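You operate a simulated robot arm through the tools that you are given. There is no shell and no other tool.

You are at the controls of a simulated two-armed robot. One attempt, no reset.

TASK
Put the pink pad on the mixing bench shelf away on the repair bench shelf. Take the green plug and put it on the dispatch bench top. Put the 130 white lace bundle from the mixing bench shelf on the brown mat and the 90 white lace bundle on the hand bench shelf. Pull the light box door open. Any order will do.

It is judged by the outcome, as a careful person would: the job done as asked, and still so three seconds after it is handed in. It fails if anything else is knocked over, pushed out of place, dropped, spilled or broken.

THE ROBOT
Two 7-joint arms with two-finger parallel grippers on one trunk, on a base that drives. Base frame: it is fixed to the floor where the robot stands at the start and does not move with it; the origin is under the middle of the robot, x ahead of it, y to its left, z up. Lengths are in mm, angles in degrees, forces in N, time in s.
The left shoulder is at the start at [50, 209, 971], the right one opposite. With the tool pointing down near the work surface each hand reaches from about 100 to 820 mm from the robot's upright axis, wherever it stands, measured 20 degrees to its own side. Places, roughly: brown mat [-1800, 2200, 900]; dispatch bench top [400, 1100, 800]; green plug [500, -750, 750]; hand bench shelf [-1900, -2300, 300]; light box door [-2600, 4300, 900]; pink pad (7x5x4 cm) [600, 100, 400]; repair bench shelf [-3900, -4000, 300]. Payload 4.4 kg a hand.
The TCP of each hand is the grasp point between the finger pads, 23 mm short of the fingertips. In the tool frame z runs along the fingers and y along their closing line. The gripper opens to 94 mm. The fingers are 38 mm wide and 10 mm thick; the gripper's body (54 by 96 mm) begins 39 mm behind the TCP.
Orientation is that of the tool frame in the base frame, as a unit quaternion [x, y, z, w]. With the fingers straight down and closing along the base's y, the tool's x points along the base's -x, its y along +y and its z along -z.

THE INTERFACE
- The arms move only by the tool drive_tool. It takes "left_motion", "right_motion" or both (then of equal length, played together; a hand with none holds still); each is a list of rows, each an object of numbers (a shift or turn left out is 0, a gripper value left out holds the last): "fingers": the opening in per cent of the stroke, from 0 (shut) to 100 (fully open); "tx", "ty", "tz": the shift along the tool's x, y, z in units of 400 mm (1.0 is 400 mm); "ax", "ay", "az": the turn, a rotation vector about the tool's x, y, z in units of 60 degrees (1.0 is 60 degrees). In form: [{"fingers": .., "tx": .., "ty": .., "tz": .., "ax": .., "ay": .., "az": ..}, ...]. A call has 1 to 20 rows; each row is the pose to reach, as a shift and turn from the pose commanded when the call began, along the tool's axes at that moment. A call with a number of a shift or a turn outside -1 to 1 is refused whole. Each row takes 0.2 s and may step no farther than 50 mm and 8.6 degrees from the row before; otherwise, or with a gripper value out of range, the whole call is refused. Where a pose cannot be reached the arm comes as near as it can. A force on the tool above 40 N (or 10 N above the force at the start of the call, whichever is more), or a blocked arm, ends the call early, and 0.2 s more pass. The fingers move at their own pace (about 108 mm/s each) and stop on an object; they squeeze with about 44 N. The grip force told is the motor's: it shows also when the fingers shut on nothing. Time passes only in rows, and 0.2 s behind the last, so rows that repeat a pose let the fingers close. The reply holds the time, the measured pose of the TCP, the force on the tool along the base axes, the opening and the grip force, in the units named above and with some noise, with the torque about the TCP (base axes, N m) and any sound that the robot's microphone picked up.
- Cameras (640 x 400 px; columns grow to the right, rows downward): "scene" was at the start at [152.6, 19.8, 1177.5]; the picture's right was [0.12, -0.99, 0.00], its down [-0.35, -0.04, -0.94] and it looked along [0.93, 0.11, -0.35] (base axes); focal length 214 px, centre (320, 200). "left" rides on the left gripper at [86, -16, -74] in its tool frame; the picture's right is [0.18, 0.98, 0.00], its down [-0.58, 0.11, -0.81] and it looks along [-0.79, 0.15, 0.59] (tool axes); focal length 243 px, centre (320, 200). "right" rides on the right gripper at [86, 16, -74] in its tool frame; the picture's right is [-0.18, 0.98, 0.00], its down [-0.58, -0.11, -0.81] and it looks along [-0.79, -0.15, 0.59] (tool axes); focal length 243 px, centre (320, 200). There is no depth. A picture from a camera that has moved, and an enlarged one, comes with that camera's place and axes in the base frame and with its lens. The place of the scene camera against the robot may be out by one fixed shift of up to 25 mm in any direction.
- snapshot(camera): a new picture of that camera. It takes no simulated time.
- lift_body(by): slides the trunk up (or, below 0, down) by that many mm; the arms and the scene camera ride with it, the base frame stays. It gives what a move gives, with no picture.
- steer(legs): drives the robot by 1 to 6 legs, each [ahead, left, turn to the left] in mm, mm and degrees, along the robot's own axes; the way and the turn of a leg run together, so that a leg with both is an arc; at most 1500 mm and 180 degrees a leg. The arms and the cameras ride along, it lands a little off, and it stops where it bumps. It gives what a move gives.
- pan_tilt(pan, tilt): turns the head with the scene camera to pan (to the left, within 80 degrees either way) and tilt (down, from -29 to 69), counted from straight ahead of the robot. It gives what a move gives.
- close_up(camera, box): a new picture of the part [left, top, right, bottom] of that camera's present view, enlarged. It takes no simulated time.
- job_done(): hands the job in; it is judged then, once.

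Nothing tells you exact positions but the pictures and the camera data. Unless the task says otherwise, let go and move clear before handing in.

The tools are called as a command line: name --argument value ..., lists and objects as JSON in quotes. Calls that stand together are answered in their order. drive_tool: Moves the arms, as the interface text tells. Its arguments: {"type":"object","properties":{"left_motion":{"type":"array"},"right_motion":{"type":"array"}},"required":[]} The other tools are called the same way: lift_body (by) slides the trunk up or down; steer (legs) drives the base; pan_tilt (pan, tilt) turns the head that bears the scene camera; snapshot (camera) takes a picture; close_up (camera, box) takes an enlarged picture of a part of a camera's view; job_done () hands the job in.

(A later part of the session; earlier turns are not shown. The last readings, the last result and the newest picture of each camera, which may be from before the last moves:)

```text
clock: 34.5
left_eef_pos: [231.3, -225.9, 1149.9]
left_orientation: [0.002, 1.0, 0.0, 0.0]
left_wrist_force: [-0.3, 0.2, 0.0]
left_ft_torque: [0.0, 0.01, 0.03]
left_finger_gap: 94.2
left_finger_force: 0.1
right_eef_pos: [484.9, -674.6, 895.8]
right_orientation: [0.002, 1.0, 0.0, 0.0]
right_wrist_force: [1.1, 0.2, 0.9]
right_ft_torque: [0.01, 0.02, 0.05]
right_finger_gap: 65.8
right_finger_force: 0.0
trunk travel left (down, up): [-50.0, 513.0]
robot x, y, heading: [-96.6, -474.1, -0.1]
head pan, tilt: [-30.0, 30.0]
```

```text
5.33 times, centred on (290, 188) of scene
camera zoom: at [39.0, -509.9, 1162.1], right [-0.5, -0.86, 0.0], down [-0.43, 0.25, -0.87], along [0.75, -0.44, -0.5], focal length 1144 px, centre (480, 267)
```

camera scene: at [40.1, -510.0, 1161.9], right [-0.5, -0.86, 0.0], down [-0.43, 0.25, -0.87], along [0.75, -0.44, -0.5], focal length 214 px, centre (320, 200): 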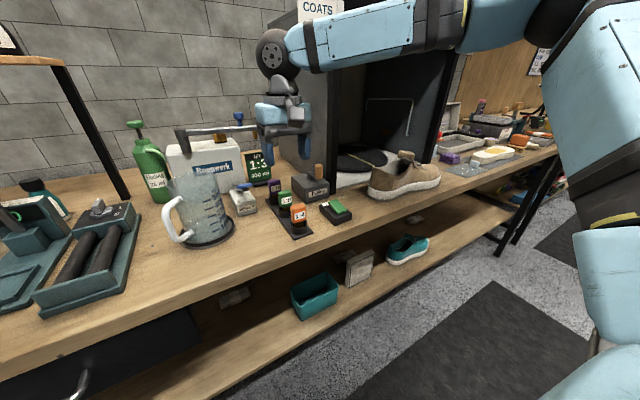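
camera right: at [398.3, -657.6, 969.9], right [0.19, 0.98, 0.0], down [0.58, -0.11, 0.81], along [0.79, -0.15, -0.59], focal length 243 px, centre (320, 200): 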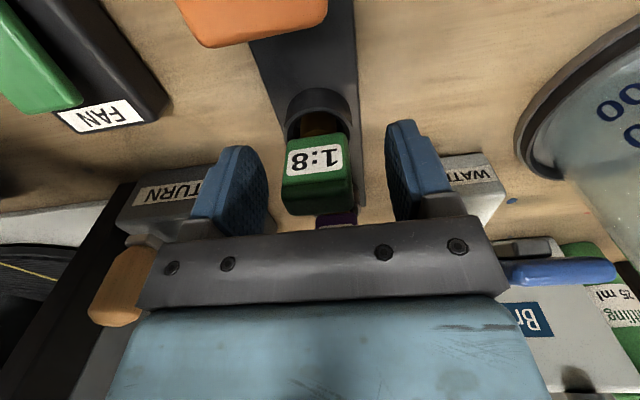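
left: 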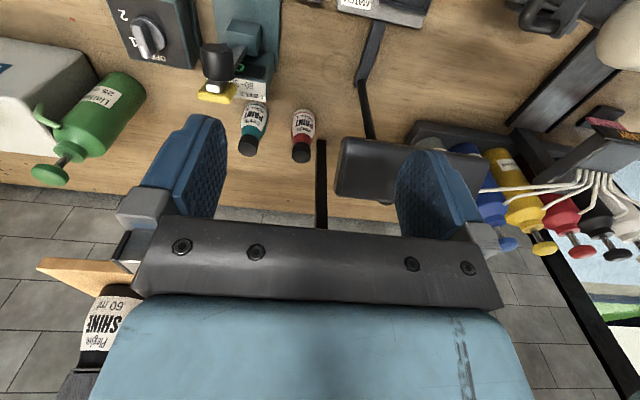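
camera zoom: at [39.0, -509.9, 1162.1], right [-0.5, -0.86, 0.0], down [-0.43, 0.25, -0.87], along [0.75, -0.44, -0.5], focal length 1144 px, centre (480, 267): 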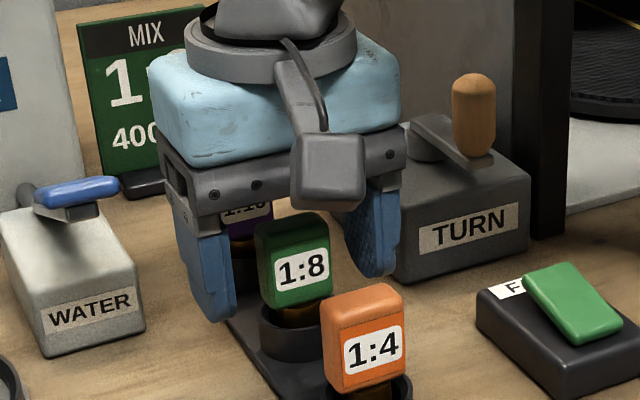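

The fingers straddle the green plug well. I'll lower 8 mm, close, then lift slowly.

drive_tool --right_motion '[{"tz": 0.02}, {"tz": 0.02, "fingers": 0}, {"tz": 0.02, "fingers": 0}, {"tz": 0.02, "fingers": 0}]'

snapshot --camera "right"

```text
clock: 35.5
left_eef_pos: [230.7, -225.6, 1151.4]
left_orientation: [0.002, 1.0, 0.0, 0.0]
left_wrist_force: [-0.4, 0.2, -0.6]
left_ft_torque: [-0.02, -0.01, 0.0]
left_finger_gap: 94.3
left_finger_force: 0.0
right_eef_pos: [486.0, -673.7, 887.8]
right_orientation: [0.002, 1.0, 0.0, 0.001]
right_wrist_force: [-0.1, -0.9, -0.8]
right_ft_torque: [0.02, -0.02, 0.01]
right_finger_gap: 31.4
right_finger_force: 44.2
trunk travel left (down, up): [-50.0, 513.0]
robot x, y, heading: [-99.6, -472.0, -0.4]
head pan, tilt: [-30.0, 30.0]
```

```text
taken
camera right: at [399.7, -657.2, 962.9], right [0.19, 0.98, 0.0], down [0.58, -0.11, 0.81], along [0.79, -0.15, -0.59], focal length 243 px, centre (320, 200)
```

right: 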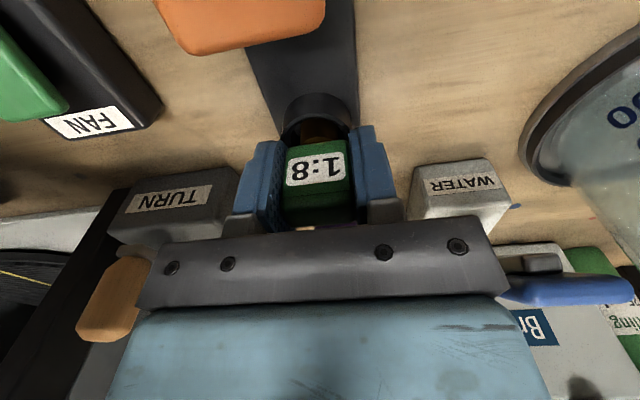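

The plug is gripped (gap 31 mm, 44 N). I'll lift straight up and check that the tray stays.

drive_tool --right_motion '[{"tz": -0.02}, {"tz": -0.05}, {"tz": -0.1}, {"tz": -0.18}, {"tz": -0.28}, {"tz": -0.4}]'

snapshot --camera "right"

snapshot --camera "scene"

```text
clock: 36.9
left_eef_pos: [230.5, -224.9, 1149.6]
left_orientation: [0.002, 1.0, 0.0, 0.001]
left_wrist_force: [0.2, 0.6, 0.5]
left_ft_torque: [-0.02, 0.02, 0.01]
left_finger_gap: 94.1
left_finger_force: 0.0
right_eef_pos: [485.3, -672.8, 1049.9]
right_orientation: [0.001, 1.0, 0.0, 0.0]
right_wrist_force: [0.1, 0.6, -0.6]
right_ft_torque: [-0.02, 0.04, -0.01]
right_finger_gap: 31.1
right_finger_force: 43.7
trunk travel left (down, up): [-50.0, 513.0]
robot x, y, heading: [-98.0, -473.7, -0.2]
head pan, tilt: [-30.0, 30.0]
```

```text
taken
camera right: at [399.0, -657.0, 1123.6], right [0.19, 0.98, 0.0], down [0.58, -0.11, 0.81], along [0.79, -0.15, -0.59], focal length 243 px, centre (320, 200)
```

right: 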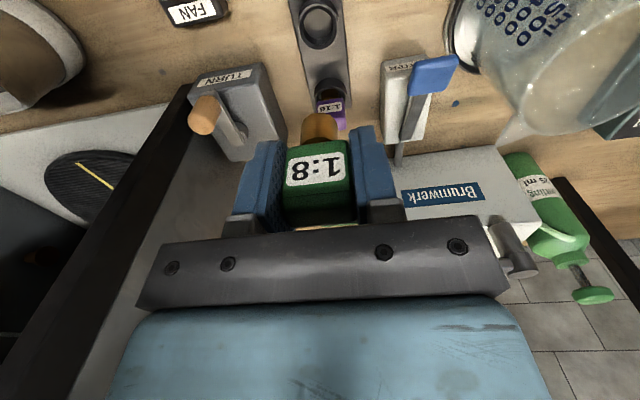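

```text
taken
camera scene: at [38.6, -509.7, 1162.1], right [-0.5, -0.86, 0.0], down [-0.43, 0.25, -0.87], along [0.75, -0.44, -0.5], focal length 214 px, centre (320, 200)
```

scene: 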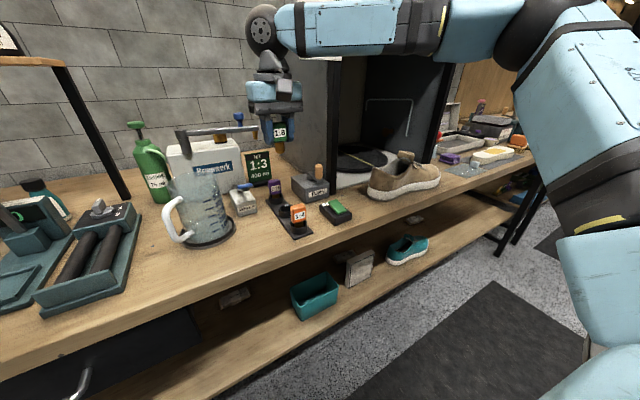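

The plug is out cleanly and the tray stays put. I'll take a closer look at its prong so as to decide how to set it down later.

close_up --camera "scene" --box '[256, 110, 304, 140]'

close_up --camera "right" --box '[270, 100, 366, 160]'

close_up --camera "left" --box '[0, 0, 640, 400]'

```text
13.33 times, centred on (280, 125) of scene
camera zoom: at [38.6, -509.7, 1162.1], right [-0.5, -0.86, 0.0], down [-0.43, 0.25, -0.87], along [0.75, -0.44, -0.5], focal length 2860 px, centre (853, 1200)
```

zoom: 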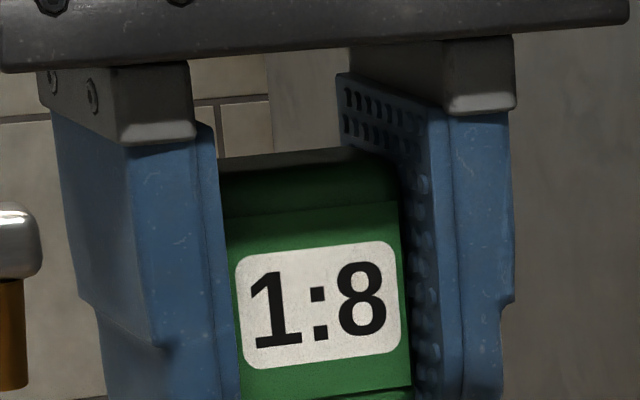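

```text
6.67 times, centred on (318, 130) of right
camera zoom: at [399.0, -657.0, 1123.6], right [0.19, 0.98, 0.0], down [0.58, -0.11, 0.81], along [0.79, -0.15, -0.59], focal length 1618 px, centre (333, 667)
```

zoom: 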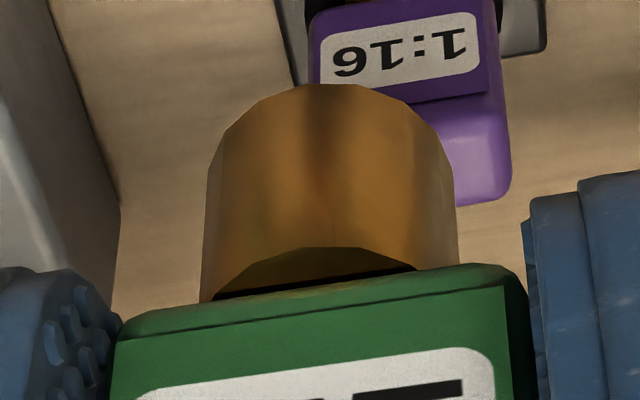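

```text
1.00 times, centred on (320, 200) of left (not enlarged: the box is as wide or as high as the picture)
camera zoom: at [143.5, -240.4, 1225.3], right [-0.18, 0.98, 0.0], down [0.58, 0.11, 0.81], along [0.79, 0.15, -0.59], focal length 243 px, centre (320, 200)
```

zoom: 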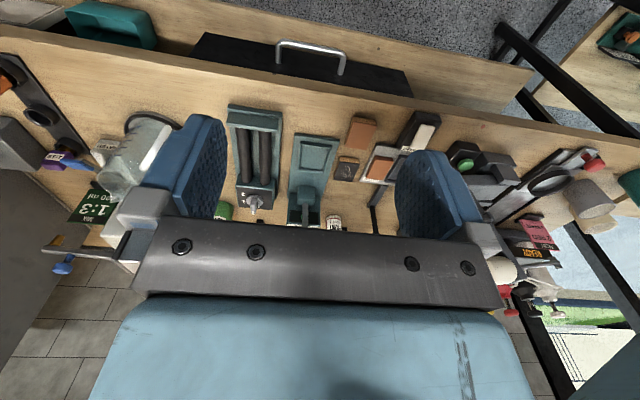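

The prong is a flat cylinder about 20 mm wide, so the plug can stand on it. I'll retract the right hand with the plug, back away, and strafe right towards the 130 cm bundle.

drive_tool --right_motion '[{"tx": 0.1, "tz": -0.02}, {"tx": 0.2, "ty": -0.03, "tz": -0.04}, {"tx": 0.3, "ty": -0.07, "tz": -0.06}, {"tx": 0.4, "ty": -0.11, "tz": -0.08}, {"tx": 0.5, "ty": -0.15, "tz": -0.1}, {"tx": 0.6, "ty": -0.19, "tz": -0.1}, {"tx": 0.68, "ty": -0.22, "tz": -0.1}]'

steer --legs '[[-270, 0, 0], [0, -1150, 0]]'

pan_tilt --pan 0 --tilt 35

snapshot --camera "scene"

```text
clock: 38.5
left_eef_pos: [231.5, -226.1, 1150.5]
left_orientation: [0.002, 1.0, 0.0, 0.0]
left_wrist_force: [-0.2, 0.2, 0.3]
left_ft_torque: [0.03, 0.02, -0.03]
left_finger_gap: 93.6
left_finger_force: 0.1
right_eef_pos: [213.2, -760.8, 1086.9]
right_orientation: [0.002, 1.0, 0.001, 0.0]
right_wrist_force: [0.0, 0.0, 0.0]
right_ft_torque: [0.02, -0.04, -0.01]
right_finger_gap: 31.2
right_finger_force: 44.2
trunk travel left (down, up): [-50.0, 513.0]
robot x, y, heading: [-98.4, -472.5, -0.3]
head pan, tilt: [-30.0, 30.0]
```

```text
clock: 50.3
left_eef_pos: [-50.5, -1375.9, 1150.3]
left_orientation: [0.009, 1.0, 0.0, 0.0]
left_wrist_force: [-0.5, -0.8, -0.1]
left_ft_torque: [0.03, 0.01, -0.03]
left_finger_gap: 94.1
left_finger_force: 0.1
right_eef_pos: [-74.5, -1910.7, 1086.7]
right_orientation: [0.008, 1.0, -0.001, -0.001]
right_wrist_force: [-0.4, 0.2, -0.5]
right_ft_torque: [0.02, -0.01, -0.02]
right_finger_gap: 31.2
right_finger_force: 43.7
trunk travel left (down, up): [-50.0, 513.0]
robot x, y, heading: [-383.5, -1622.4, -1.1]
head pan, tilt: [-30.0, 30.0]
```

```text
clock: 51.3
left_eef_pos: [-49.1, -1376.2, 1150.0]
left_orientation: [0.009, 1.0, 0.0, 0.0]
left_wrist_force: [-0.4, -0.8, 0.1]
left_ft_torque: [0.02, 0.02, 0.02]
left_finger_gap: 93.9
left_finger_force: 0.0
right_eef_pos: [-74.2, -1910.1, 1086.9]
right_orientation: [0.008, 1.0, 0.001, 0.0]
right_wrist_force: [-0.4, -0.8, 0.1]
right_ft_torque: [-0.01, -0.01, -0.02]
right_finger_gap: 31.0
right_finger_force: 44.0
trunk travel left (down, up): [-50.0, 513.0]
robot x, y, heading: [-386.2, -1618.1, -0.9]
head pan, tilt: [0.0, 35.0]
```

```text
taken
camera scene: at [-235.8, -1612.5, 1154.3], right [-0.02, -1.0, 0.0], down [-0.57, 0.01, -0.82], along [0.82, -0.01, -0.57], focal length 214 px, centre (320, 200)
```

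scene: 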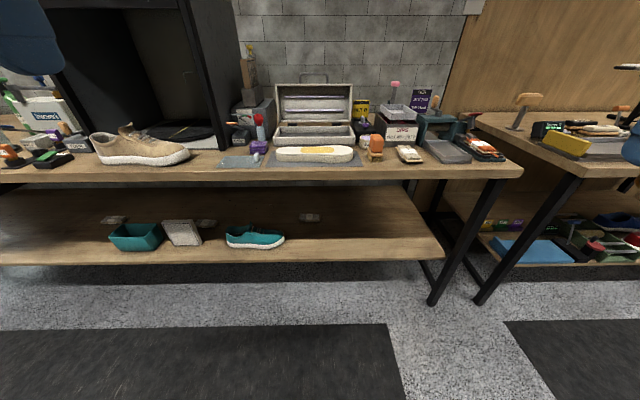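

Now the 130 cm bundle is straight ahead at the back of the shelf. I'll zoom to fix its place and orientation, then rotate the left hand.

close_up --camera "scene" --box '[276, 202, 340, 242]'

close_up --camera "scene" --box '[200, 160, 420, 300]'

drive_tool --left_motion '[{"az": -0.14}, {"az": -0.28}, {"az": -0.42}, {"az": -0.56}, {"az": -0.7}, {"az": -0.84}, {"az": -0.98}]'

```text
10.00 times, centred on (308, 222) of scene
camera zoom: at [-235.8, -1612.5, 1154.3], right [-0.02, -1.0, 0.0], down [-0.57, 0.01, -0.82], along [0.82, -0.01, -0.57], focal length 2145 px, centre (440, -20)
```

zoom: 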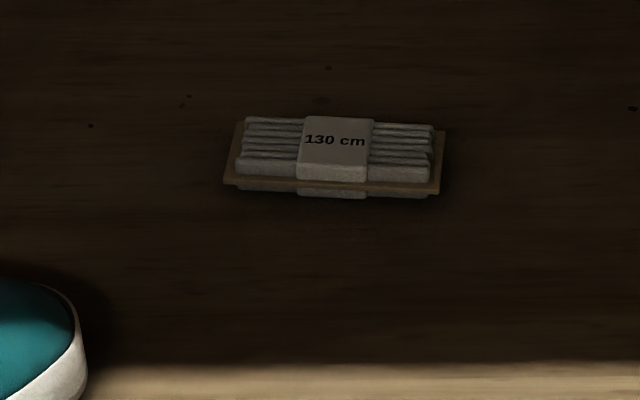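

```text
2.86 times, centred on (310, 230) of scene
camera zoom: at [-235.8, -1612.5, 1154.3], right [-0.02, -1.0, 0.0], down [-0.57, 0.01, -0.82], along [0.82, -0.01, -0.57], focal length 613 px, centre (349, 114)
```

zoom: 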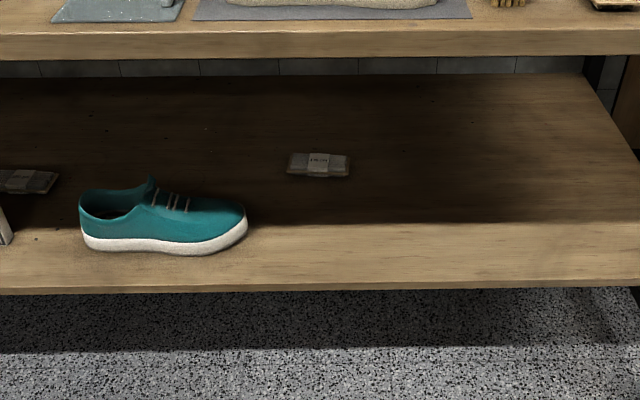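

```text
clock: 52.9
left_eef_pos: [-49.5, -1374.6, 1150.3]
left_orientation: [-0.484, 0.875, 0.0, 0.0]
left_wrist_force: [-0.1, -0.8, 0.2]
left_ft_torque: [0.02, 0.03, 0.0]
left_finger_gap: 94.1
left_finger_force: 0.1
right_eef_pos: [-74.4, -1910.9, 1087.2]
right_orientation: [0.009, 1.0, 0.0, 0.0]
right_wrist_force: [-0.6, 0.4, -0.6]
right_ft_torque: [-0.01, -0.02, 0.03]
right_finger_gap: 31.5
right_finger_force: 43.9
trunk travel left (down, up): [-50.0, 513.0]
robot x, y, heading: [-385.2, -1619.0, -1.4]
head pan, tilt: [0.0, 35.0]
```

The 130 cm bundle lies at about [695, -1580], aligned with the bench, too deep to grip directly with fingers down. My plan is to turn the left hand half round so that its camera rides on top, drag the bundle forward, then grip it; I'll test the wrist roll here in free space.

drive_tool --left_motion '[{"az": -0.14}, {"az": -0.28}, {"az": -0.42}, {"az": -0.56}, {"az": -0.7}, {"az": -0.84}, {"az": -0.98}]'

drive_tool --left_motion '[{"az": -0.14}, {"az": -0.28}, {"az": -0.42}, {"az": -0.56}, {"az": -0.7}, {"az": -0.84}, {"az": -0.98}]'

snapshot --camera "left"

```text
clock: 54.5
left_eef_pos: [-49.4, -1376.3, 1150.6]
left_orientation: [0.851, -0.525, -0.001, 0.0]
left_wrist_force: [0.0, -0.8, 0.1]
left_ft_torque: [0.0, -0.01, 0.0]
left_finger_gap: 94.0
left_finger_force: 0.0
right_eef_pos: [-73.8, -1910.2, 1086.2]
right_orientation: [0.009, 1.0, 0.001, 0.001]
right_wrist_force: [-0.4, -1.4, -1.0]
right_ft_torque: [0.02, -0.06, 0.0]
right_finger_gap: 31.1
right_finger_force: 43.8
trunk travel left (down, up): [-50.0, 513.0]
robot x, y, heading: [-384.8, -1619.6, -1.0]
head pan, tilt: [0.0, 35.0]
```

```text
clock: 56.1
left_eef_pos: [-48.9, -1375.0, 1150.3]
left_orientation: [0.999, -0.039, 0.0, 0.001]
left_wrist_force: [-1.0, -0.6, 0.3]
left_ft_torque: [0.01, 0.0, -0.02]
left_finger_gap: 93.9
left_finger_force: 0.1
right_eef_pos: [-74.7, -1911.3, 1085.7]
right_orientation: [0.009, 1.0, 0.0, 0.0]
right_wrist_force: [-1.0, 0.5, -0.3]
right_ft_torque: [-0.02, 0.0, 0.01]
right_finger_gap: 31.6
right_finger_force: 43.4
trunk travel left (down, up): [-50.0, 513.0]
robot x, y, heading: [-385.4, -1620.0, -0.8]
head pan, tilt: [0.0, 35.0]
```

```text
taken
camera left: at [37.4, -1365.5, 1225.0], right [0.11, -0.99, 0.0], down [-0.59, -0.06, 0.81], along [-0.8, -0.09, -0.59], focal length 243 px, centre (320, 200)
```

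left: 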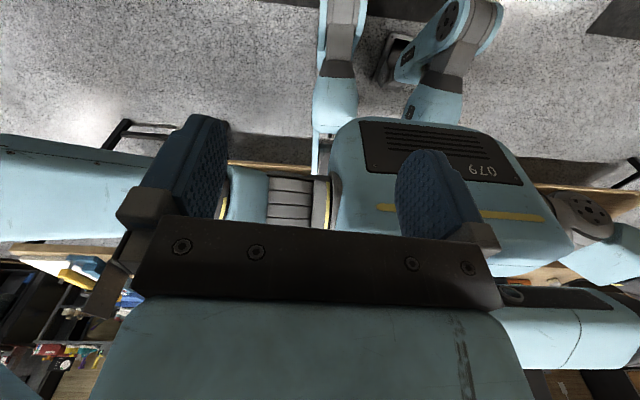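

The half-turn works and its camera now rides on the far side. I'll strafe a little right, straighten the heading, lower the trunk, and pitch the left hand forward while bringing it down in front of the bench.

steer --legs '[[0, -130, 1]]'

lift_body --by -50

drive_tool --left_motion '[{"tz": 0.1, "ay": 0.1, "az": -0.075}, {"tz": 0.2, "ay": 0.2, "az": -0.075}, {"tz": 0.3, "ay": 0.3, "az": -0.075}, {"tz": 0.4, "ay": 0.4, "az": -0.075}, {"tz": 0.5, "ay": 0.5, "az": -0.075}, {"tz": 0.6, "ay": 0.5, "az": -0.075}, {"tz": 0.7, "ay": 0.5, "az": -0.075}, {"tz": 0.8, "ay": 0.5, "az": -0.075}]'

pan_tilt --pan 30 --tilt 50

snapshot --camera "scene"

```text
clock: 57.9
left_eef_pos: [-55.5, -1497.7, 1150.4]
left_orientation: [1.0, -0.031, 0.001, 0.0]
left_wrist_force: [-0.4, -0.2, -0.7]
left_ft_torque: [0.0, 0.04, 0.04]
left_finger_gap: 94.0
left_finger_force: 0.0
right_eef_pos: [-70.4, -2033.3, 1087.6]
right_orientation: [0.001, 1.0, 0.0, 0.0]
right_wrist_force: [0.3, -0.7, -1.5]
right_ft_torque: [0.0, 0.01, 0.0]
right_finger_gap: 31.5
right_finger_force: 44.1
trunk travel left (down, up): [-50.0, 513.0]
robot x, y, heading: [-386.7, -1747.3, 0.3]
head pan, tilt: [0.0, 35.0]
```

```text
clock: 58.8
left_eef_pos: [-54.1, -1499.0, 1100.6]
left_orientation: [1.0, -0.031, 0.0, 0.0]
left_wrist_force: [-1.5, 0.3, -0.8]
left_ft_torque: [-0.02, -0.02, -0.01]
left_finger_gap: 94.2
left_finger_force: 0.2
right_eef_pos: [-69.2, -2033.5, 1035.7]
right_orientation: [0.0, 1.0, 0.0, 0.0]
right_wrist_force: [-0.3, -0.6, -0.3]
right_ft_torque: [-0.04, -0.03, 0.02]
right_finger_gap: 31.5
right_finger_force: 44.1
trunk travel left (down, up): [0.0, 563.0]
robot x, y, heading: [-386.8, -1744.9, -0.1]
head pan, tilt: [0.0, 35.0]
```

```text
clock: 60.6
left_eef_pos: [35.8, -1513.4, 784.3]
left_orientation: [0.966, 0.009, 0.258, 0.007]
left_wrist_force: [-0.4, -1.0, 0.3]
left_ft_torque: [-0.02, 0.04, 0.04]
left_finger_gap: 94.1
left_finger_force: 0.1
left hand out of reach, approached as far as the arm can: row 4, 5, 6, 7, 8
right_eef_pos: [-70.2, -2033.6, 1036.2]
right_orientation: [0.0, 1.0, 0.001, 0.0]
right_wrist_force: [0.4, -0.1, 0.9]
right_ft_torque: [0.0, -0.02, 0.0]
right_finger_gap: 31.2
right_finger_force: 44.0
trunk travel left (down, up): [0.0, 563.0]
robot x, y, heading: [-384.3, -1749.5, 0.0]
head pan, tilt: [0.0, 35.0]
```

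```text
clock: 61.5
left_eef_pos: [35.0, -1513.0, 785.8]
left_orientation: [0.966, 0.009, 0.258, 0.008]
left_wrist_force: [-1.0, 0.2, 0.0]
left_ft_torque: [0.02, 0.02, -0.03]
left_finger_gap: 94.0
left_finger_force: 0.1
right_eef_pos: [-70.6, -2034.2, 1037.1]
right_orientation: [-0.001, 1.0, 0.0, 0.0]
right_wrist_force: [0.4, -0.2, -0.7]
right_ft_torque: [0.0, 0.0, 0.01]
right_finger_gap: 31.3
right_finger_force: 43.9
trunk travel left (down, up): [0.0, 563.0]
robot x, y, heading: [-387.1, -1745.0, -0.0]
head pan, tilt: [30.0, 50.0]
```

```text
taken
camera scene: at [-258.2, -1700.2, 1082.6], right [0.5, -0.87, 0.0], down [-0.66, -0.38, -0.64], along [0.56, 0.32, -0.77], focal length 214 px, centre (320, 200)
```

scene: 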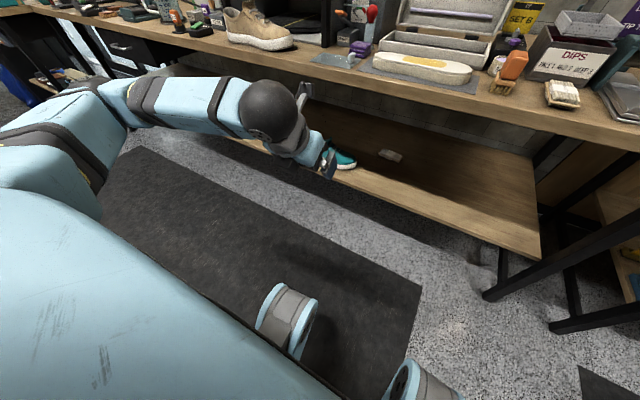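

The hand came down in front of the bench, pitched 30 degrees. I'll continue forward and down to shelf height, in front of the shelf edge, pitching a bit more.

drive_tool --left_motion '[{"tx": -0.003, "ty": 0.016, "tz": 0.095, "ay": 0.033}, {"tx": -0.006, "ty": 0.031, "tz": 0.19, "ay": 0.067}, {"tx": -0.009, "ty": 0.047, "tz": 0.285, "ay": 0.1}, {"tx": -0.012, "ty": 0.062, "tz": 0.38, "ay": 0.133}, {"tx": -0.015, "ty": 0.078, "tz": 0.475, "ay": 0.167}, {"tx": -0.018, "ty": 0.093, "tz": 0.57, "ay": 0.2}, {"tx": -0.021, "ty": 0.109, "tz": 0.665, "ay": 0.233}, {"tx": -0.024, "ty": 0.124, "tz": 0.76, "ay": 0.267}, {"tx": -0.027, "ty": 0.14, "tz": 0.855, "ay": 0.3}, {"tx": -0.031, "ty": 0.155, "tz": 0.949, "ay": 0.333}]'

snapshot --camera "scene"

snapshot --camera "left"

```text
clock: 63.8
left_eef_pos: [157.7, -1598.6, 459.3]
left_orientation: [0.914, 0.02, 0.404, -0.017]
left_wrist_force: [1.9, 0.4, -0.7]
left_ft_torque: [-0.04, 0.06, 0.0]
left_finger_gap: 93.9
left_finger_force: 0.0
left hand out of reach, approached as far as the arm can: row 9, 10
right_eef_pos: [-67.7, -2035.0, 1033.4]
right_orientation: [0.0, 1.0, 0.001, -0.002]
right_wrist_force: [1.4, -0.6, -0.9]
right_ft_torque: [0.01, 0.06, 0.0]
right_finger_gap: 31.6
right_finger_force: 44.3
trunk travel left (down, up): [0.0, 563.0]
robot x, y, heading: [-384.7, -1748.7, -0.1]
head pan, tilt: [30.0, 50.0]
```

```text
taken
camera scene: at [-255.3, -1701.8, 1082.0], right [0.5, -0.87, 0.0], down [-0.67, -0.38, -0.64], along [0.55, 0.32, -0.77], focal length 214 px, centre (320, 200)
```

scene: 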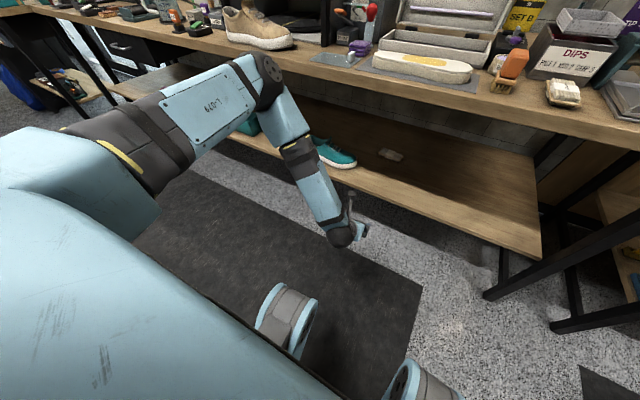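

```text
taken
camera left: at [159.7, -1583.3, 574.0], right [0.17, -0.98, 0.12], down [-0.98, -0.16, 0.11], along [-0.09, -0.14, -0.99], focal length 243 px, centre (320, 200)
```

left: 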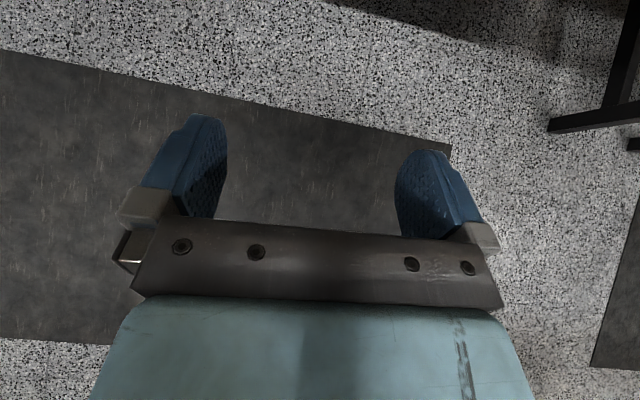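

The arm works elbow-high here, so its elbow would foul the bench edge if I just pushed in; I need a stretched-out, low posture. First I'll check the free room around and behind me before experimenting.

pan_tilt --pan 80 --tilt 25

snapshot --camera "scene"

pan_tilt --pan -80 --tilt 25

snapshot --camera "scene"

```text
clock: 64.9
left_eef_pos: [156.6, -1599.2, 462.0]
left_orientation: [0.914, 0.02, 0.405, -0.015]
left_wrist_force: [-0.1, -0.4, -0.3]
left_ft_torque: [0.01, -0.01, -0.02]
left_finger_gap: 94.4
left_finger_force: 0.1
right_eef_pos: [-70.3, -2034.7, 1037.1]
right_orientation: [0.0, 1.0, -0.001, 0.0]
right_wrist_force: [0.8, 0.5, -0.8]
right_ft_torque: [-0.03, -0.02, -0.01]
right_finger_gap: 31.2
right_finger_force: 44.2
trunk travel left (down, up): [0.0, 563.0]
robot x, y, heading: [-385.4, -1746.9, -0.1]
head pan, tilt: [80.0, 25.0]
```

```text
taken
camera scene: at [-308.9, -1648.0, 1120.1], right [0.98, -0.17, 0.0], down [-0.07, -0.42, -0.91], along [0.16, 0.89, -0.42], focal length 214 px, centre (320, 200)
```

scene: 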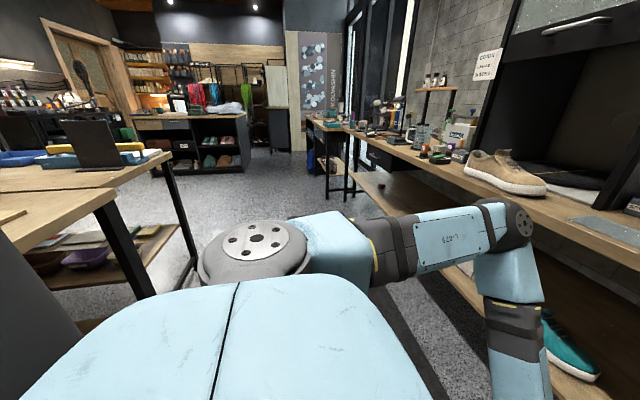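

```text
clock: 67.4
left_eef_pos: [156.1, -1597.6, 460.8]
left_orientation: [0.914, 0.02, 0.404, -0.015]
left_wrist_force: [0.5, 0.1, 0.3]
left_ft_torque: [0.0, 0.04, 0.02]
left_finger_gap: 94.1
left_finger_force: 0.1
right_eef_pos: [-70.1, -2033.7, 1036.5]
right_orientation: [0.0, 1.0, 0.001, -0.001]
right_wrist_force: [-0.3, -0.4, -0.3]
right_ft_torque: [0.01, 0.01, 0.05]
right_finger_gap: 31.3
right_finger_force: 44.0
trunk travel left (down, up): [0.0, 563.0]
robot x, y, heading: [-387.7, -1750.7, -0.2]
head pan, tilt: [-80.0, 25.0]
```

```text
taken
camera scene: at [-308.8, -1829.4, 1120.1], right [-0.98, -0.17, 0.0], down [-0.07, 0.42, -0.91], along [0.16, -0.89, -0.42], focal length 214 px, centre (320, 200)
```

scene: 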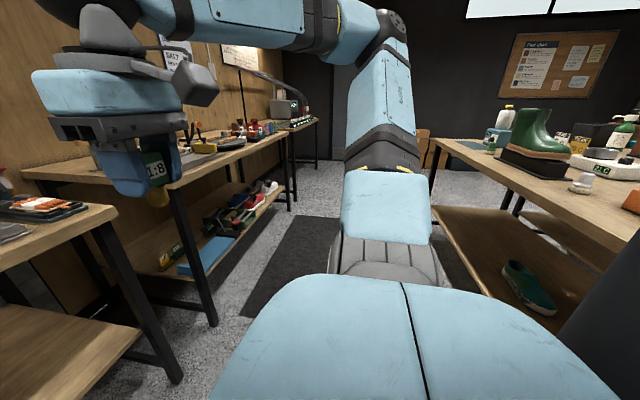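

Benches stand behind me at about x -900, so I have room to back up 150 mm. I'll do that and stretch the left arm forward and low with the hand closer to horizontal, to see the posture it takes.

steer --legs '[[-150, 0, 0]]'

drive_tool --left_motion '[{"tx": 0.05, "tz": 0.09, "ay": 0.067}, {"tx": 0.1, "tz": 0.18, "ay": 0.133}, {"tx": 0.15, "tz": 0.27, "ay": 0.2}, {"tx": 0.2, "tz": 0.36, "ay": 0.267}, {"tx": 0.245, "tz": 0.447, "ay": 0.333}]'

pan_tilt --pan 45 --tilt 45

snapshot --camera "scene"

```text
clock: 68.8
left_eef_pos: [10.7, -1600.1, 460.7]
left_orientation: [0.914, 0.02, 0.405, -0.015]
left_wrist_force: [-0.4, 0.7, 0.2]
left_ft_torque: [-0.01, 0.03, -0.01]
left_finger_gap: 93.9
left_finger_force: 0.0
right_eef_pos: [-217.7, -2034.6, 1036.5]
right_orientation: [0.0, 1.0, 0.0, 0.0]
right_wrist_force: [0.0, 0.1, -0.7]
right_ft_torque: [0.0, 0.02, -0.03]
right_finger_gap: 31.4
right_finger_force: 43.9
trunk travel left (down, up): [0.0, 563.0]
robot x, y, heading: [-528.5, -1746.3, 0.2]
head pan, tilt: [-80.0, 25.0]
```

```text
clock: 70.0
left_eef_pos: [224.9, -1637.5, 442.6]
left_orientation: [0.845, 0.031, 0.532, -0.04]
left_wrist_force: [-0.7, -0.3, -0.1]
left_ft_torque: [-0.02, 0.0, -0.01]
left_finger_gap: 93.8
left_finger_force: 0.1
left hand out of reach, approached as far as the arm can: row 1, 2, 3, 4, 5
right_eef_pos: [-216.8, -2033.7, 1036.0]
right_orientation: [0.0, 1.0, 0.0, 0.0]
right_wrist_force: [-0.2, -0.3, -1.0]
right_ft_torque: [0.01, 0.01, -0.01]
right_finger_gap: 31.3
right_finger_force: 43.8
trunk travel left (down, up): [0.0, 563.0]
robot x, y, heading: [-535.0, -1745.1, 0.0]
head pan, tilt: [-80.0, 25.0]
```

```text
clock: 72.0
left_eef_pos: [224.3, -1638.2, 442.4]
left_orientation: [0.846, 0.033, 0.531, -0.041]
left_wrist_force: [0.2, -0.4, 0.2]
left_ft_torque: [0.0, -0.03, -0.02]
left_finger_gap: 94.5
left_finger_force: 0.0
right_eef_pos: [-216.6, -2034.6, 1036.8]
right_orientation: [-0.001, 1.0, 0.0, 0.0]
right_wrist_force: [0.5, 0.1, 0.2]
right_ft_torque: [0.03, -0.02, 0.03]
right_finger_gap: 31.5
right_finger_force: 43.3
trunk travel left (down, up): [0.0, 563.0]
robot x, y, heading: [-532.0, -1749.7, 0.1]
head pan, tilt: [45.0, 45.0]
```

```text
taken
camera scene: at [-413.7, -1681.3, 1089.5], right [0.71, -0.71, 0.0], down [-0.5, -0.5, -0.71], along [0.5, 0.5, -0.71], focal length 214 px, centre (320, 200)
```

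scene: 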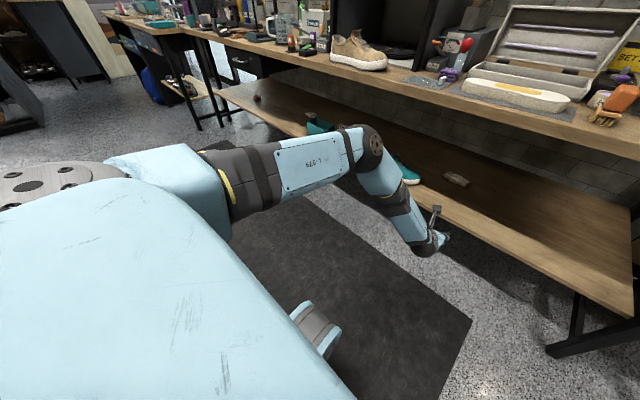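

The posture still has its elbow high. I'll stretch the arm further forward and lower so the elbow drops close to the shoulder–wrist line, still in free space, and check.

drive_tool --left_motion '[{"tx": -0.01, "ty": 0.03, "tz": 0.06}, {"tx": -0.02, "ty": 0.06, "tz": 0.12}, {"tx": -0.03, "ty": 0.08, "tz": 0.18}]'

snapshot --camera "scene"

```text
clock: 72.8
left_eef_pos: [289.1, -1661.5, 395.9]
left_orientation: [0.846, 0.032, 0.531, -0.041]
left_wrist_force: [-0.7, -0.5, 0.5]
left_ft_torque: [-0.01, 0.03, 0.04]
left_finger_gap: 94.0
left_finger_force: 0.0
right_eef_pos: [-216.2, -2034.1, 1036.2]
right_orientation: [-0.001, 1.0, 0.001, 0.0]
right_wrist_force: [-0.3, -0.6, -0.1]
right_ft_torque: [-0.04, 0.02, 0.01]
right_finger_gap: 31.3
right_finger_force: 44.0
trunk travel left (down, up): [0.0, 563.0]
robot x, y, heading: [-530.4, -1743.1, 0.1]
head pan, tilt: [45.0, 45.0]
```

```text
taken
camera scene: at [-413.6, -1681.4, 1089.6], right [0.71, -0.71, 0.0], down [-0.5, -0.5, -0.71], along [0.5, 0.5, -0.71], focal length 214 px, centre (320, 200)
```

scene: 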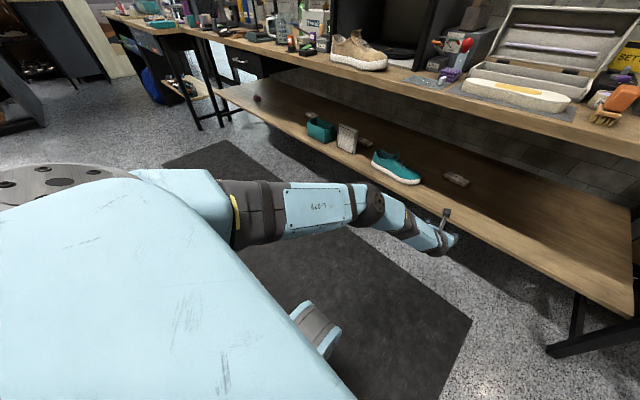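

Now the elbow hangs well in front of where the bench edge would be, and the hand reaches 820 mm ahead at shelf height. I'll square the hand, raise the trunk 45 mm for clearance, and drive in stepwise toward the bundle.

drive_tool --left_motion '[{"ax": -0.1, "az": 0.012}]'

lift_body --by 45

steer --legs '[[0, 80, 0], [150, 0, 0]]'

pan_tilt --pan 20 --tilt 45

snapshot --camera "scene"

snapshot --camera "left"

```text
clock: 73.2
left_eef_pos: [296.3, -1671.2, 395.7]
left_orientation: [0.849, 0.001, 0.528, -0.004]
left_wrist_force: [0.4, 0.0, 0.6]
left_ft_torque: [0.0, -0.02, -0.04]
left_finger_gap: 94.2
left_finger_force: 0.1
left hand out of reach, approached as far as the arm can: row 1
right_eef_pos: [-217.7, -2034.2, 1037.2]
right_orientation: [0.001, 1.0, 0.0, 0.0]
right_wrist_force: [-0.4, 0.1, -0.4]
right_ft_torque: [0.0, 0.0, -0.01]
right_finger_gap: 31.4
right_finger_force: 44.4
trunk travel left (down, up): [0.0, 563.0]
robot x, y, heading: [-533.9, -1750.1, 0.1]
head pan, tilt: [45.0, 45.0]
```

```text
clock: 74.1
left_eef_pos: [296.3, -1671.2, 441.8]
left_orientation: [0.85, 0.001, 0.527, -0.003]
left_wrist_force: [0.9, 0.1, 0.2]
left_ft_torque: [-0.01, -0.02, 0.0]
left_finger_gap: 94.1
left_finger_force: 0.1
right_eef_pos: [-216.2, -2034.0, 1080.9]
right_orientation: [0.0, 1.0, 0.0, 0.001]
right_wrist_force: [0.4, -0.2, -0.3]
right_ft_torque: [-0.01, -0.02, 0.04]
right_finger_gap: 31.3
right_finger_force: 44.0
trunk travel left (down, up): [-45.0, 518.0]
robot x, y, heading: [-533.6, -1747.3, 0.1]
head pan, tilt: [45.0, 45.0]
```

```text
clock: 76.4
left_eef_pos: [444.4, -1590.4, 441.9]
left_orientation: [0.85, 0.002, 0.527, -0.004]
left_wrist_force: [-0.1, -0.2, 0.3]
left_ft_torque: [0.01, -0.03, -0.03]
left_finger_gap: 94.1
left_finger_force: 0.0
right_eef_pos: [-69.2, -1954.7, 1081.9]
right_orientation: [-0.001, 1.0, 0.0, -0.001]
right_wrist_force: [-0.5, 0.6, 0.5]
right_ft_torque: [0.01, 0.03, 0.01]
right_finger_gap: 31.0
right_finger_force: 44.4
trunk travel left (down, up): [-45.0, 518.0]
robot x, y, heading: [-385.6, -1664.7, 0.2]
head pan, tilt: [45.0, 45.0]
```

```text
clock: 77.3
left_eef_pos: [443.3, -1589.6, 442.7]
left_orientation: [0.85, 0.002, 0.527, -0.004]
left_wrist_force: [0.2, -0.4, 0.6]
left_ft_torque: [0.02, 0.01, 0.0]
left_finger_gap: 93.8
left_finger_force: 0.1
right_eef_pos: [-69.2, -1953.6, 1082.2]
right_orientation: [0.0, 1.0, 0.001, 0.0]
right_wrist_force: [-0.1, -0.2, 0.7]
right_ft_torque: [-0.02, 0.03, -0.01]
right_finger_gap: 31.4
right_finger_force: 44.3
trunk travel left (down, up): [-45.0, 518.0]
robot x, y, heading: [-384.1, -1665.9, 0.0]
head pan, tilt: [20.0, 45.0]
```

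```text
taken
camera scene: at [-248.0, -1630.3, 1134.5], right [0.34, -0.94, 0.0], down [-0.66, -0.24, -0.71], along [0.66, 0.24, -0.71], focal length 214 px, centre (320, 200)
```

scene: 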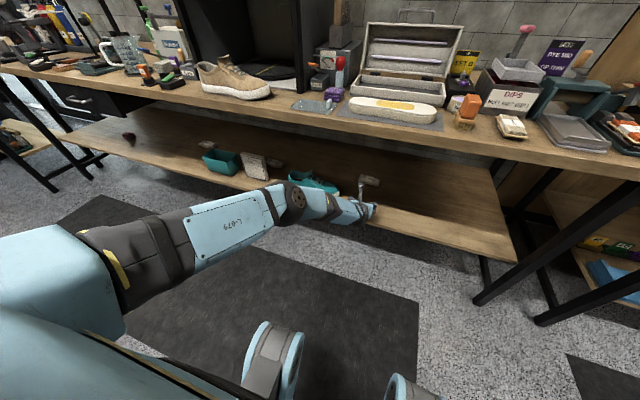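

```text
taken
camera left: at [413.8, -1573.8, 553.3], right [0.09, -0.98, 0.16], down [-0.98, -0.12, -0.16], along [0.18, -0.14, -0.97], focal length 243 px, centre (320, 200)
```

left: 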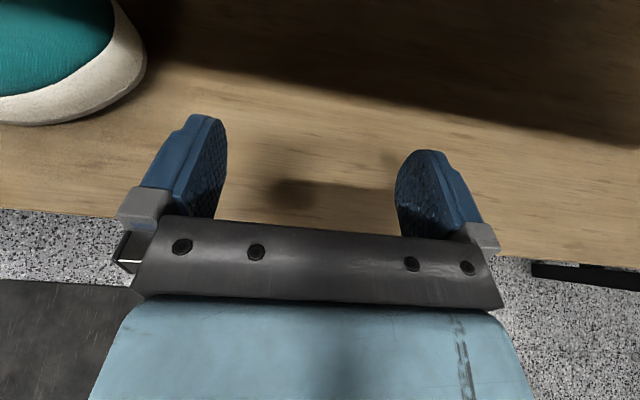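

The wrist camera looks straight down; the shelf front edge is at x 417, z 363, and the shoe is clear to the left. I'll drive 150 mm further in and look for the bundle.

steer --legs '[[150, 0, 0]]'

snapshot --camera "left"

snapshot --camera "scene"

```text
clock: 78.7
left_eef_pos: [595.7, -1591.7, 440.8]
left_orientation: [0.849, 0.001, 0.528, -0.004]
left_wrist_force: [-0.4, -0.1, -0.6]
left_ft_torque: [0.0, -0.02, 0.0]
left_finger_gap: 94.0
left_finger_force: 0.1
right_eef_pos: [83.2, -1953.3, 1082.2]
right_orientation: [-0.001, 1.0, 0.0, 0.0]
right_wrist_force: [0.7, -0.6, -1.5]
right_ft_torque: [-0.01, 0.02, 0.0]
right_finger_gap: 31.1
right_finger_force: 43.8
trunk travel left (down, up): [-45.0, 518.0]
robot x, y, heading: [-231.4, -1662.7, 0.1]
head pan, tilt: [20.0, 45.0]
```

```text
taken
camera left: at [566.1, -1574.7, 552.7], right [0.09, -0.98, 0.16], down [-0.98, -0.12, -0.16], along [0.18, -0.14, -0.97], focal length 243 px, centre (320, 200)
```

left: 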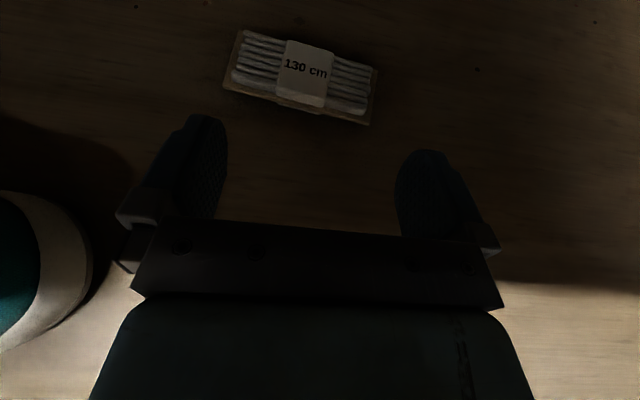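

```text
taken
camera scene: at [-95.4, -1630.5, 1134.4], right [0.34, -0.94, 0.0], down [-0.67, -0.24, -0.71], along [0.66, 0.24, -0.71], focal length 214 px, centre (320, 200)
```

scene: 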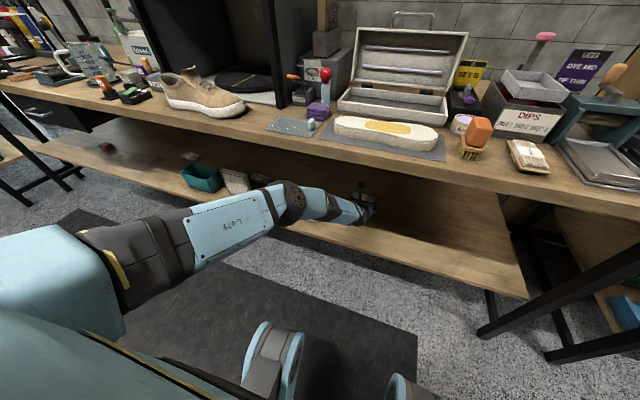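

The bundle reads "130 cm", centre about [697, -1579], nearly square to the bench. I'll narrow the fingers a little, drive in 100 mm to be right above it, then press lightly from above and drag it forward.

steer --legs '[[100, 12, 0]]'

drive_tool --left_motion '[{"fingers": 74}, {"fingers": 74}]'

snapshot --camera "left"

snapshot --camera "scene"

```text
clock: 79.8
left_eef_pos: [695.8, -1581.5, 441.6]
left_orientation: [0.849, 0.0, 0.529, -0.003]
left_wrist_force: [-0.5, -0.2, -0.1]
left_ft_torque: [0.0, -0.01, 0.03]
left_finger_gap: 94.1
left_finger_force: 0.0
right_eef_pos: [179.8, -1942.8, 1081.8]
right_orientation: [0.003, 1.0, 0.0, 0.0]
right_wrist_force: [0.1, -0.7, -0.3]
right_ft_torque: [-0.02, -0.04, -0.01]
right_finger_gap: 31.2
right_finger_force: 43.8
trunk travel left (down, up): [-45.0, 518.0]
robot x, y, heading: [-136.4, -1658.7, -0.3]
head pan, tilt: [20.0, 45.0]
```

```text
clock: 80.4
left_eef_pos: [695.4, -1582.5, 441.9]
left_orientation: [0.85, 0.0, 0.528, -0.004]
left_wrist_force: [-0.8, -0.3, 0.2]
left_ft_torque: [0.03, -0.04, -0.02]
left_finger_gap: 69.3
left_finger_force: 0.1
right_eef_pos: [180.9, -1943.5, 1082.6]
right_orientation: [0.003, 1.0, -0.001, 0.0]
right_wrist_force: [0.3, 0.3, -0.9]
right_ft_torque: [0.03, -0.01, 0.01]
right_finger_gap: 31.5
right_finger_force: 44.5
trunk travel left (down, up): [-45.0, 518.0]
robot x, y, heading: [-133.5, -1658.3, -0.2]
head pan, tilt: [20.0, 45.0]
```

```text
taken
camera left: at [665.5, -1566.1, 553.2], right [0.08, -0.98, 0.16], down [-0.98, -0.11, -0.16], along [0.18, -0.14, -0.97], focal length 243 px, centre (320, 200)
```

left: 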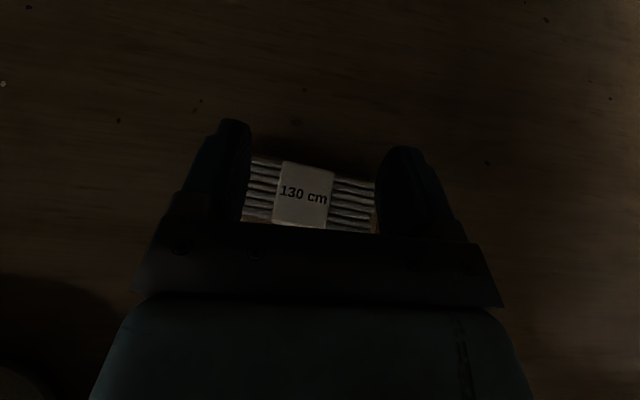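

```text
taken
camera scene: at [3.5, -1619.4, 1134.5], right [0.34, -0.94, 0.0], down [-0.67, -0.24, -0.71], along [0.67, 0.24, -0.71], focal length 214 px, centre (320, 200)
```

scene: 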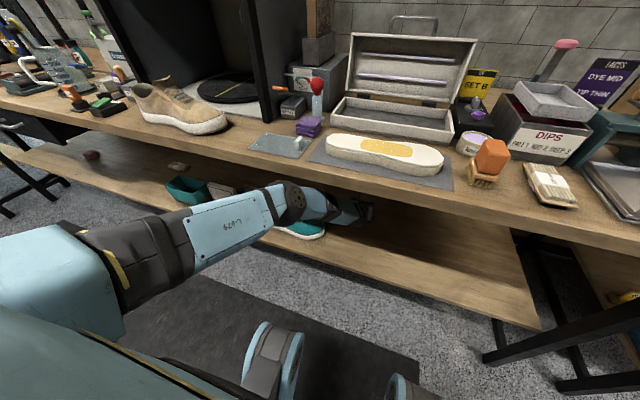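

The fingers hover over both lace ends with the band between them. I'll lower the trunk in small steps until I feel contact.

lift_body --by -28

lift_body --by -4

```text
clock: 81.2
left_eef_pos: [695.1, -1582.9, 413.2]
left_orientation: [0.85, -0.001, 0.528, -0.002]
left_wrist_force: [-0.2, -0.2, -0.2]
left_ft_torque: [0.01, -0.04, 0.07]
left_finger_gap: 69.7
left_finger_force: 0.0
right_eef_pos: [181.8, -1943.2, 1053.4]
right_orientation: [0.002, 1.0, 0.0, 0.0]
right_wrist_force: [0.0, 0.1, -0.4]
right_ft_torque: [-0.04, 0.01, -0.01]
right_finger_gap: 31.4
right_finger_force: 44.5
trunk travel left (down, up): [-17.0, 546.0]
robot x, y, heading: [-135.8, -1656.2, -0.3]
head pan, tilt: [20.0, 45.0]
```

```text
clock: 81.7
left_eef_pos: [695.4, -1582.0, 411.1]
left_orientation: [0.849, -0.001, 0.529, -0.001]
left_wrist_force: [0.3, 0.3, 2.0]
left_ft_torque: [-0.13, -0.04, -0.01]
left_finger_gap: 69.5
left_finger_force: 0.0
right_eef_pos: [179.8, -1942.9, 1050.0]
right_orientation: [0.003, 1.0, 0.0, 0.001]
right_wrist_force: [0.5, -0.7, -0.9]
right_ft_torque: [-0.02, 0.0, 0.03]
right_finger_gap: 31.1
right_finger_force: 44.5
trunk travel left (down, up): [-13.0, 550.0]
robot x, y, heading: [-135.2, -1653.3, -0.1]
head pan, tilt: [20.0, 45.0]
```

Contact begins (2 N, mostly on the right finger). I'll press a little more.

lift_body --by -3

lift_body --by -3

```text
clock: 82.2
left_eef_pos: [696.1, -1582.0, 411.1]
left_orientation: [0.848, 0.0, 0.53, -0.003]
left_wrist_force: [-3.4, 0.2, 14.2]
left_ft_torque: [-0.28, -0.1, -0.03]
left_finger_gap: 69.8
left_finger_force: 0.1
right_eef_pos: [178.9, -1942.5, 1047.5]
right_orientation: [0.002, 1.0, 0.0, 0.001]
right_wrist_force: [-0.3, -0.2, -0.4]
right_ft_torque: [0.01, -0.01, 0.01]
right_finger_gap: 31.7
right_finger_force: 43.9
trunk travel left (down, up): [-10.0, 553.0]
robot x, y, heading: [-132.1, -1655.8, -0.3]
head pan, tilt: [20.0, 45.0]
```

```text
clock: 82.7
left_eef_pos: [697.4, -1580.9, 411.0]
left_orientation: [0.847, 0.001, 0.531, -0.004]
left_wrist_force: [-4.2, 0.1, 28.6]
left_ft_torque: [-0.5, -0.22, -0.04]
left_finger_gap: 69.7
left_finger_force: 0.0
right_eef_pos: [176.9, -1942.6, 1044.1]
right_orientation: [0.003, 1.0, 0.0, 0.002]
right_wrist_force: [0.1, -0.6, -0.7]
right_ft_torque: [0.03, 0.02, 0.01]
right_finger_gap: 31.2
right_finger_force: 44.5
trunk travel left (down, up): [-7.0, 556.0]
robot x, y, heading: [-135.2, -1654.2, -0.1]
head pan, tilt: [20.0, 45.0]
```

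Both fingers press now, 29 N; I'll ease off slightly and drag back 60 mm to see if the bundle follows.

lift_body --by 2

steer --legs '[[-60, 0, 0]]'

snapshot --camera "left"

```text
clock: 83.3
left_eef_pos: [697.2, -1580.7, 410.8]
left_orientation: [0.848, 0.001, 0.53, -0.004]
left_wrist_force: [7.0, -1.8, 24.1]
left_ft_torque: [-0.58, -0.47, 0.03]
left_finger_gap: 69.7
left_finger_force: 0.0
right_eef_pos: [178.5, -1944.1, 1046.6]
right_orientation: [0.002, 1.0, 0.0, 0.002]
right_wrist_force: [0.0, -0.6, -0.3]
right_ft_torque: [0.0, -0.01, -0.01]
right_finger_gap: 31.5
right_finger_force: 43.8
trunk travel left (down, up): [-9.0, 554.0]
robot x, y, heading: [-132.0, -1656.0, -0.1]
head pan, tilt: [20.0, 45.0]
```

```text
clock: 84.2
left_eef_pos: [633.4, -1582.3, 410.2]
left_orientation: [0.848, 0.0, 0.53, -0.003]
left_wrist_force: [-15.4, 2.2, 32.8]
left_ft_torque: [-0.44, 0.02, -0.2]
left_finger_gap: 69.3
left_finger_force: 0.2
right_eef_pos: [116.4, -1942.0, 1048.0]
right_orientation: [0.002, 1.0, 0.0, 0.003]
right_wrist_force: [0.2, -0.7, -0.5]
right_ft_torque: [-0.03, 0.0, 0.02]
right_finger_gap: 31.2
right_finger_force: 44.3
trunk travel left (down, up): [-9.0, 554.0]
robot x, y, heading: [-198.1, -1653.3, -0.3]
head pan, tilt: [20.0, 45.0]
```

```text
taken
camera left: at [603.5, -1566.0, 521.1], right [0.08, -0.98, 0.16], down [-0.98, -0.11, -0.17], along [0.18, -0.14, -0.97], focal length 243 px, centre (320, 200)
```

left: 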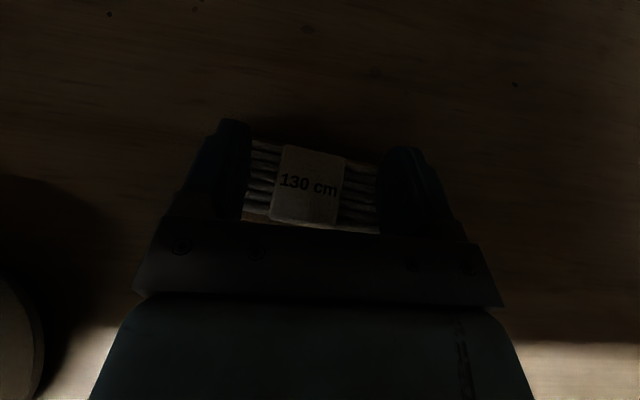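

The bundle follows the fingers. I'll drag it another 110 mm toward the front.

steer --legs '[[-110, 0, 0]]'

snapshot --camera "left"

```text
clock: 85.4
left_eef_pos: [523.7, -1582.9, 409.7]
left_orientation: [0.848, 0.0, 0.529, -0.003]
left_wrist_force: [-13.8, 0.7, 32.5]
left_ft_torque: [-0.41, 0.0, -0.17]
left_finger_gap: 69.6
left_finger_force: 0.0
right_eef_pos: [5.8, -1942.1, 1047.5]
right_orientation: [0.002, 1.0, 0.0, 0.002]
right_wrist_force: [-1.1, -0.1, -1.9]
right_ft_torque: [0.02, 0.0, -0.02]
right_finger_gap: 31.1
right_finger_force: 44.0
trunk travel left (down, up): [-9.0, 554.0]
robot x, y, heading: [-305.1, -1654.9, -0.3]
head pan, tilt: [20.0, 45.0]
```

```text
taken
camera left: at [492.7, -1566.3, 521.1], right [0.08, -0.98, 0.16], down [-0.98, -0.11, -0.17], along [0.18, -0.14, -0.97], focal length 243 px, centre (320, 200)
```

left: 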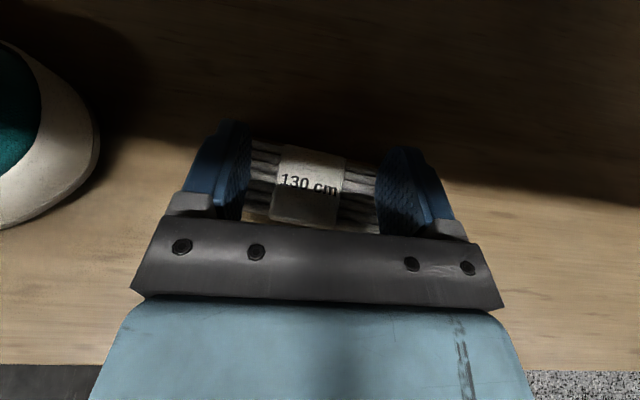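

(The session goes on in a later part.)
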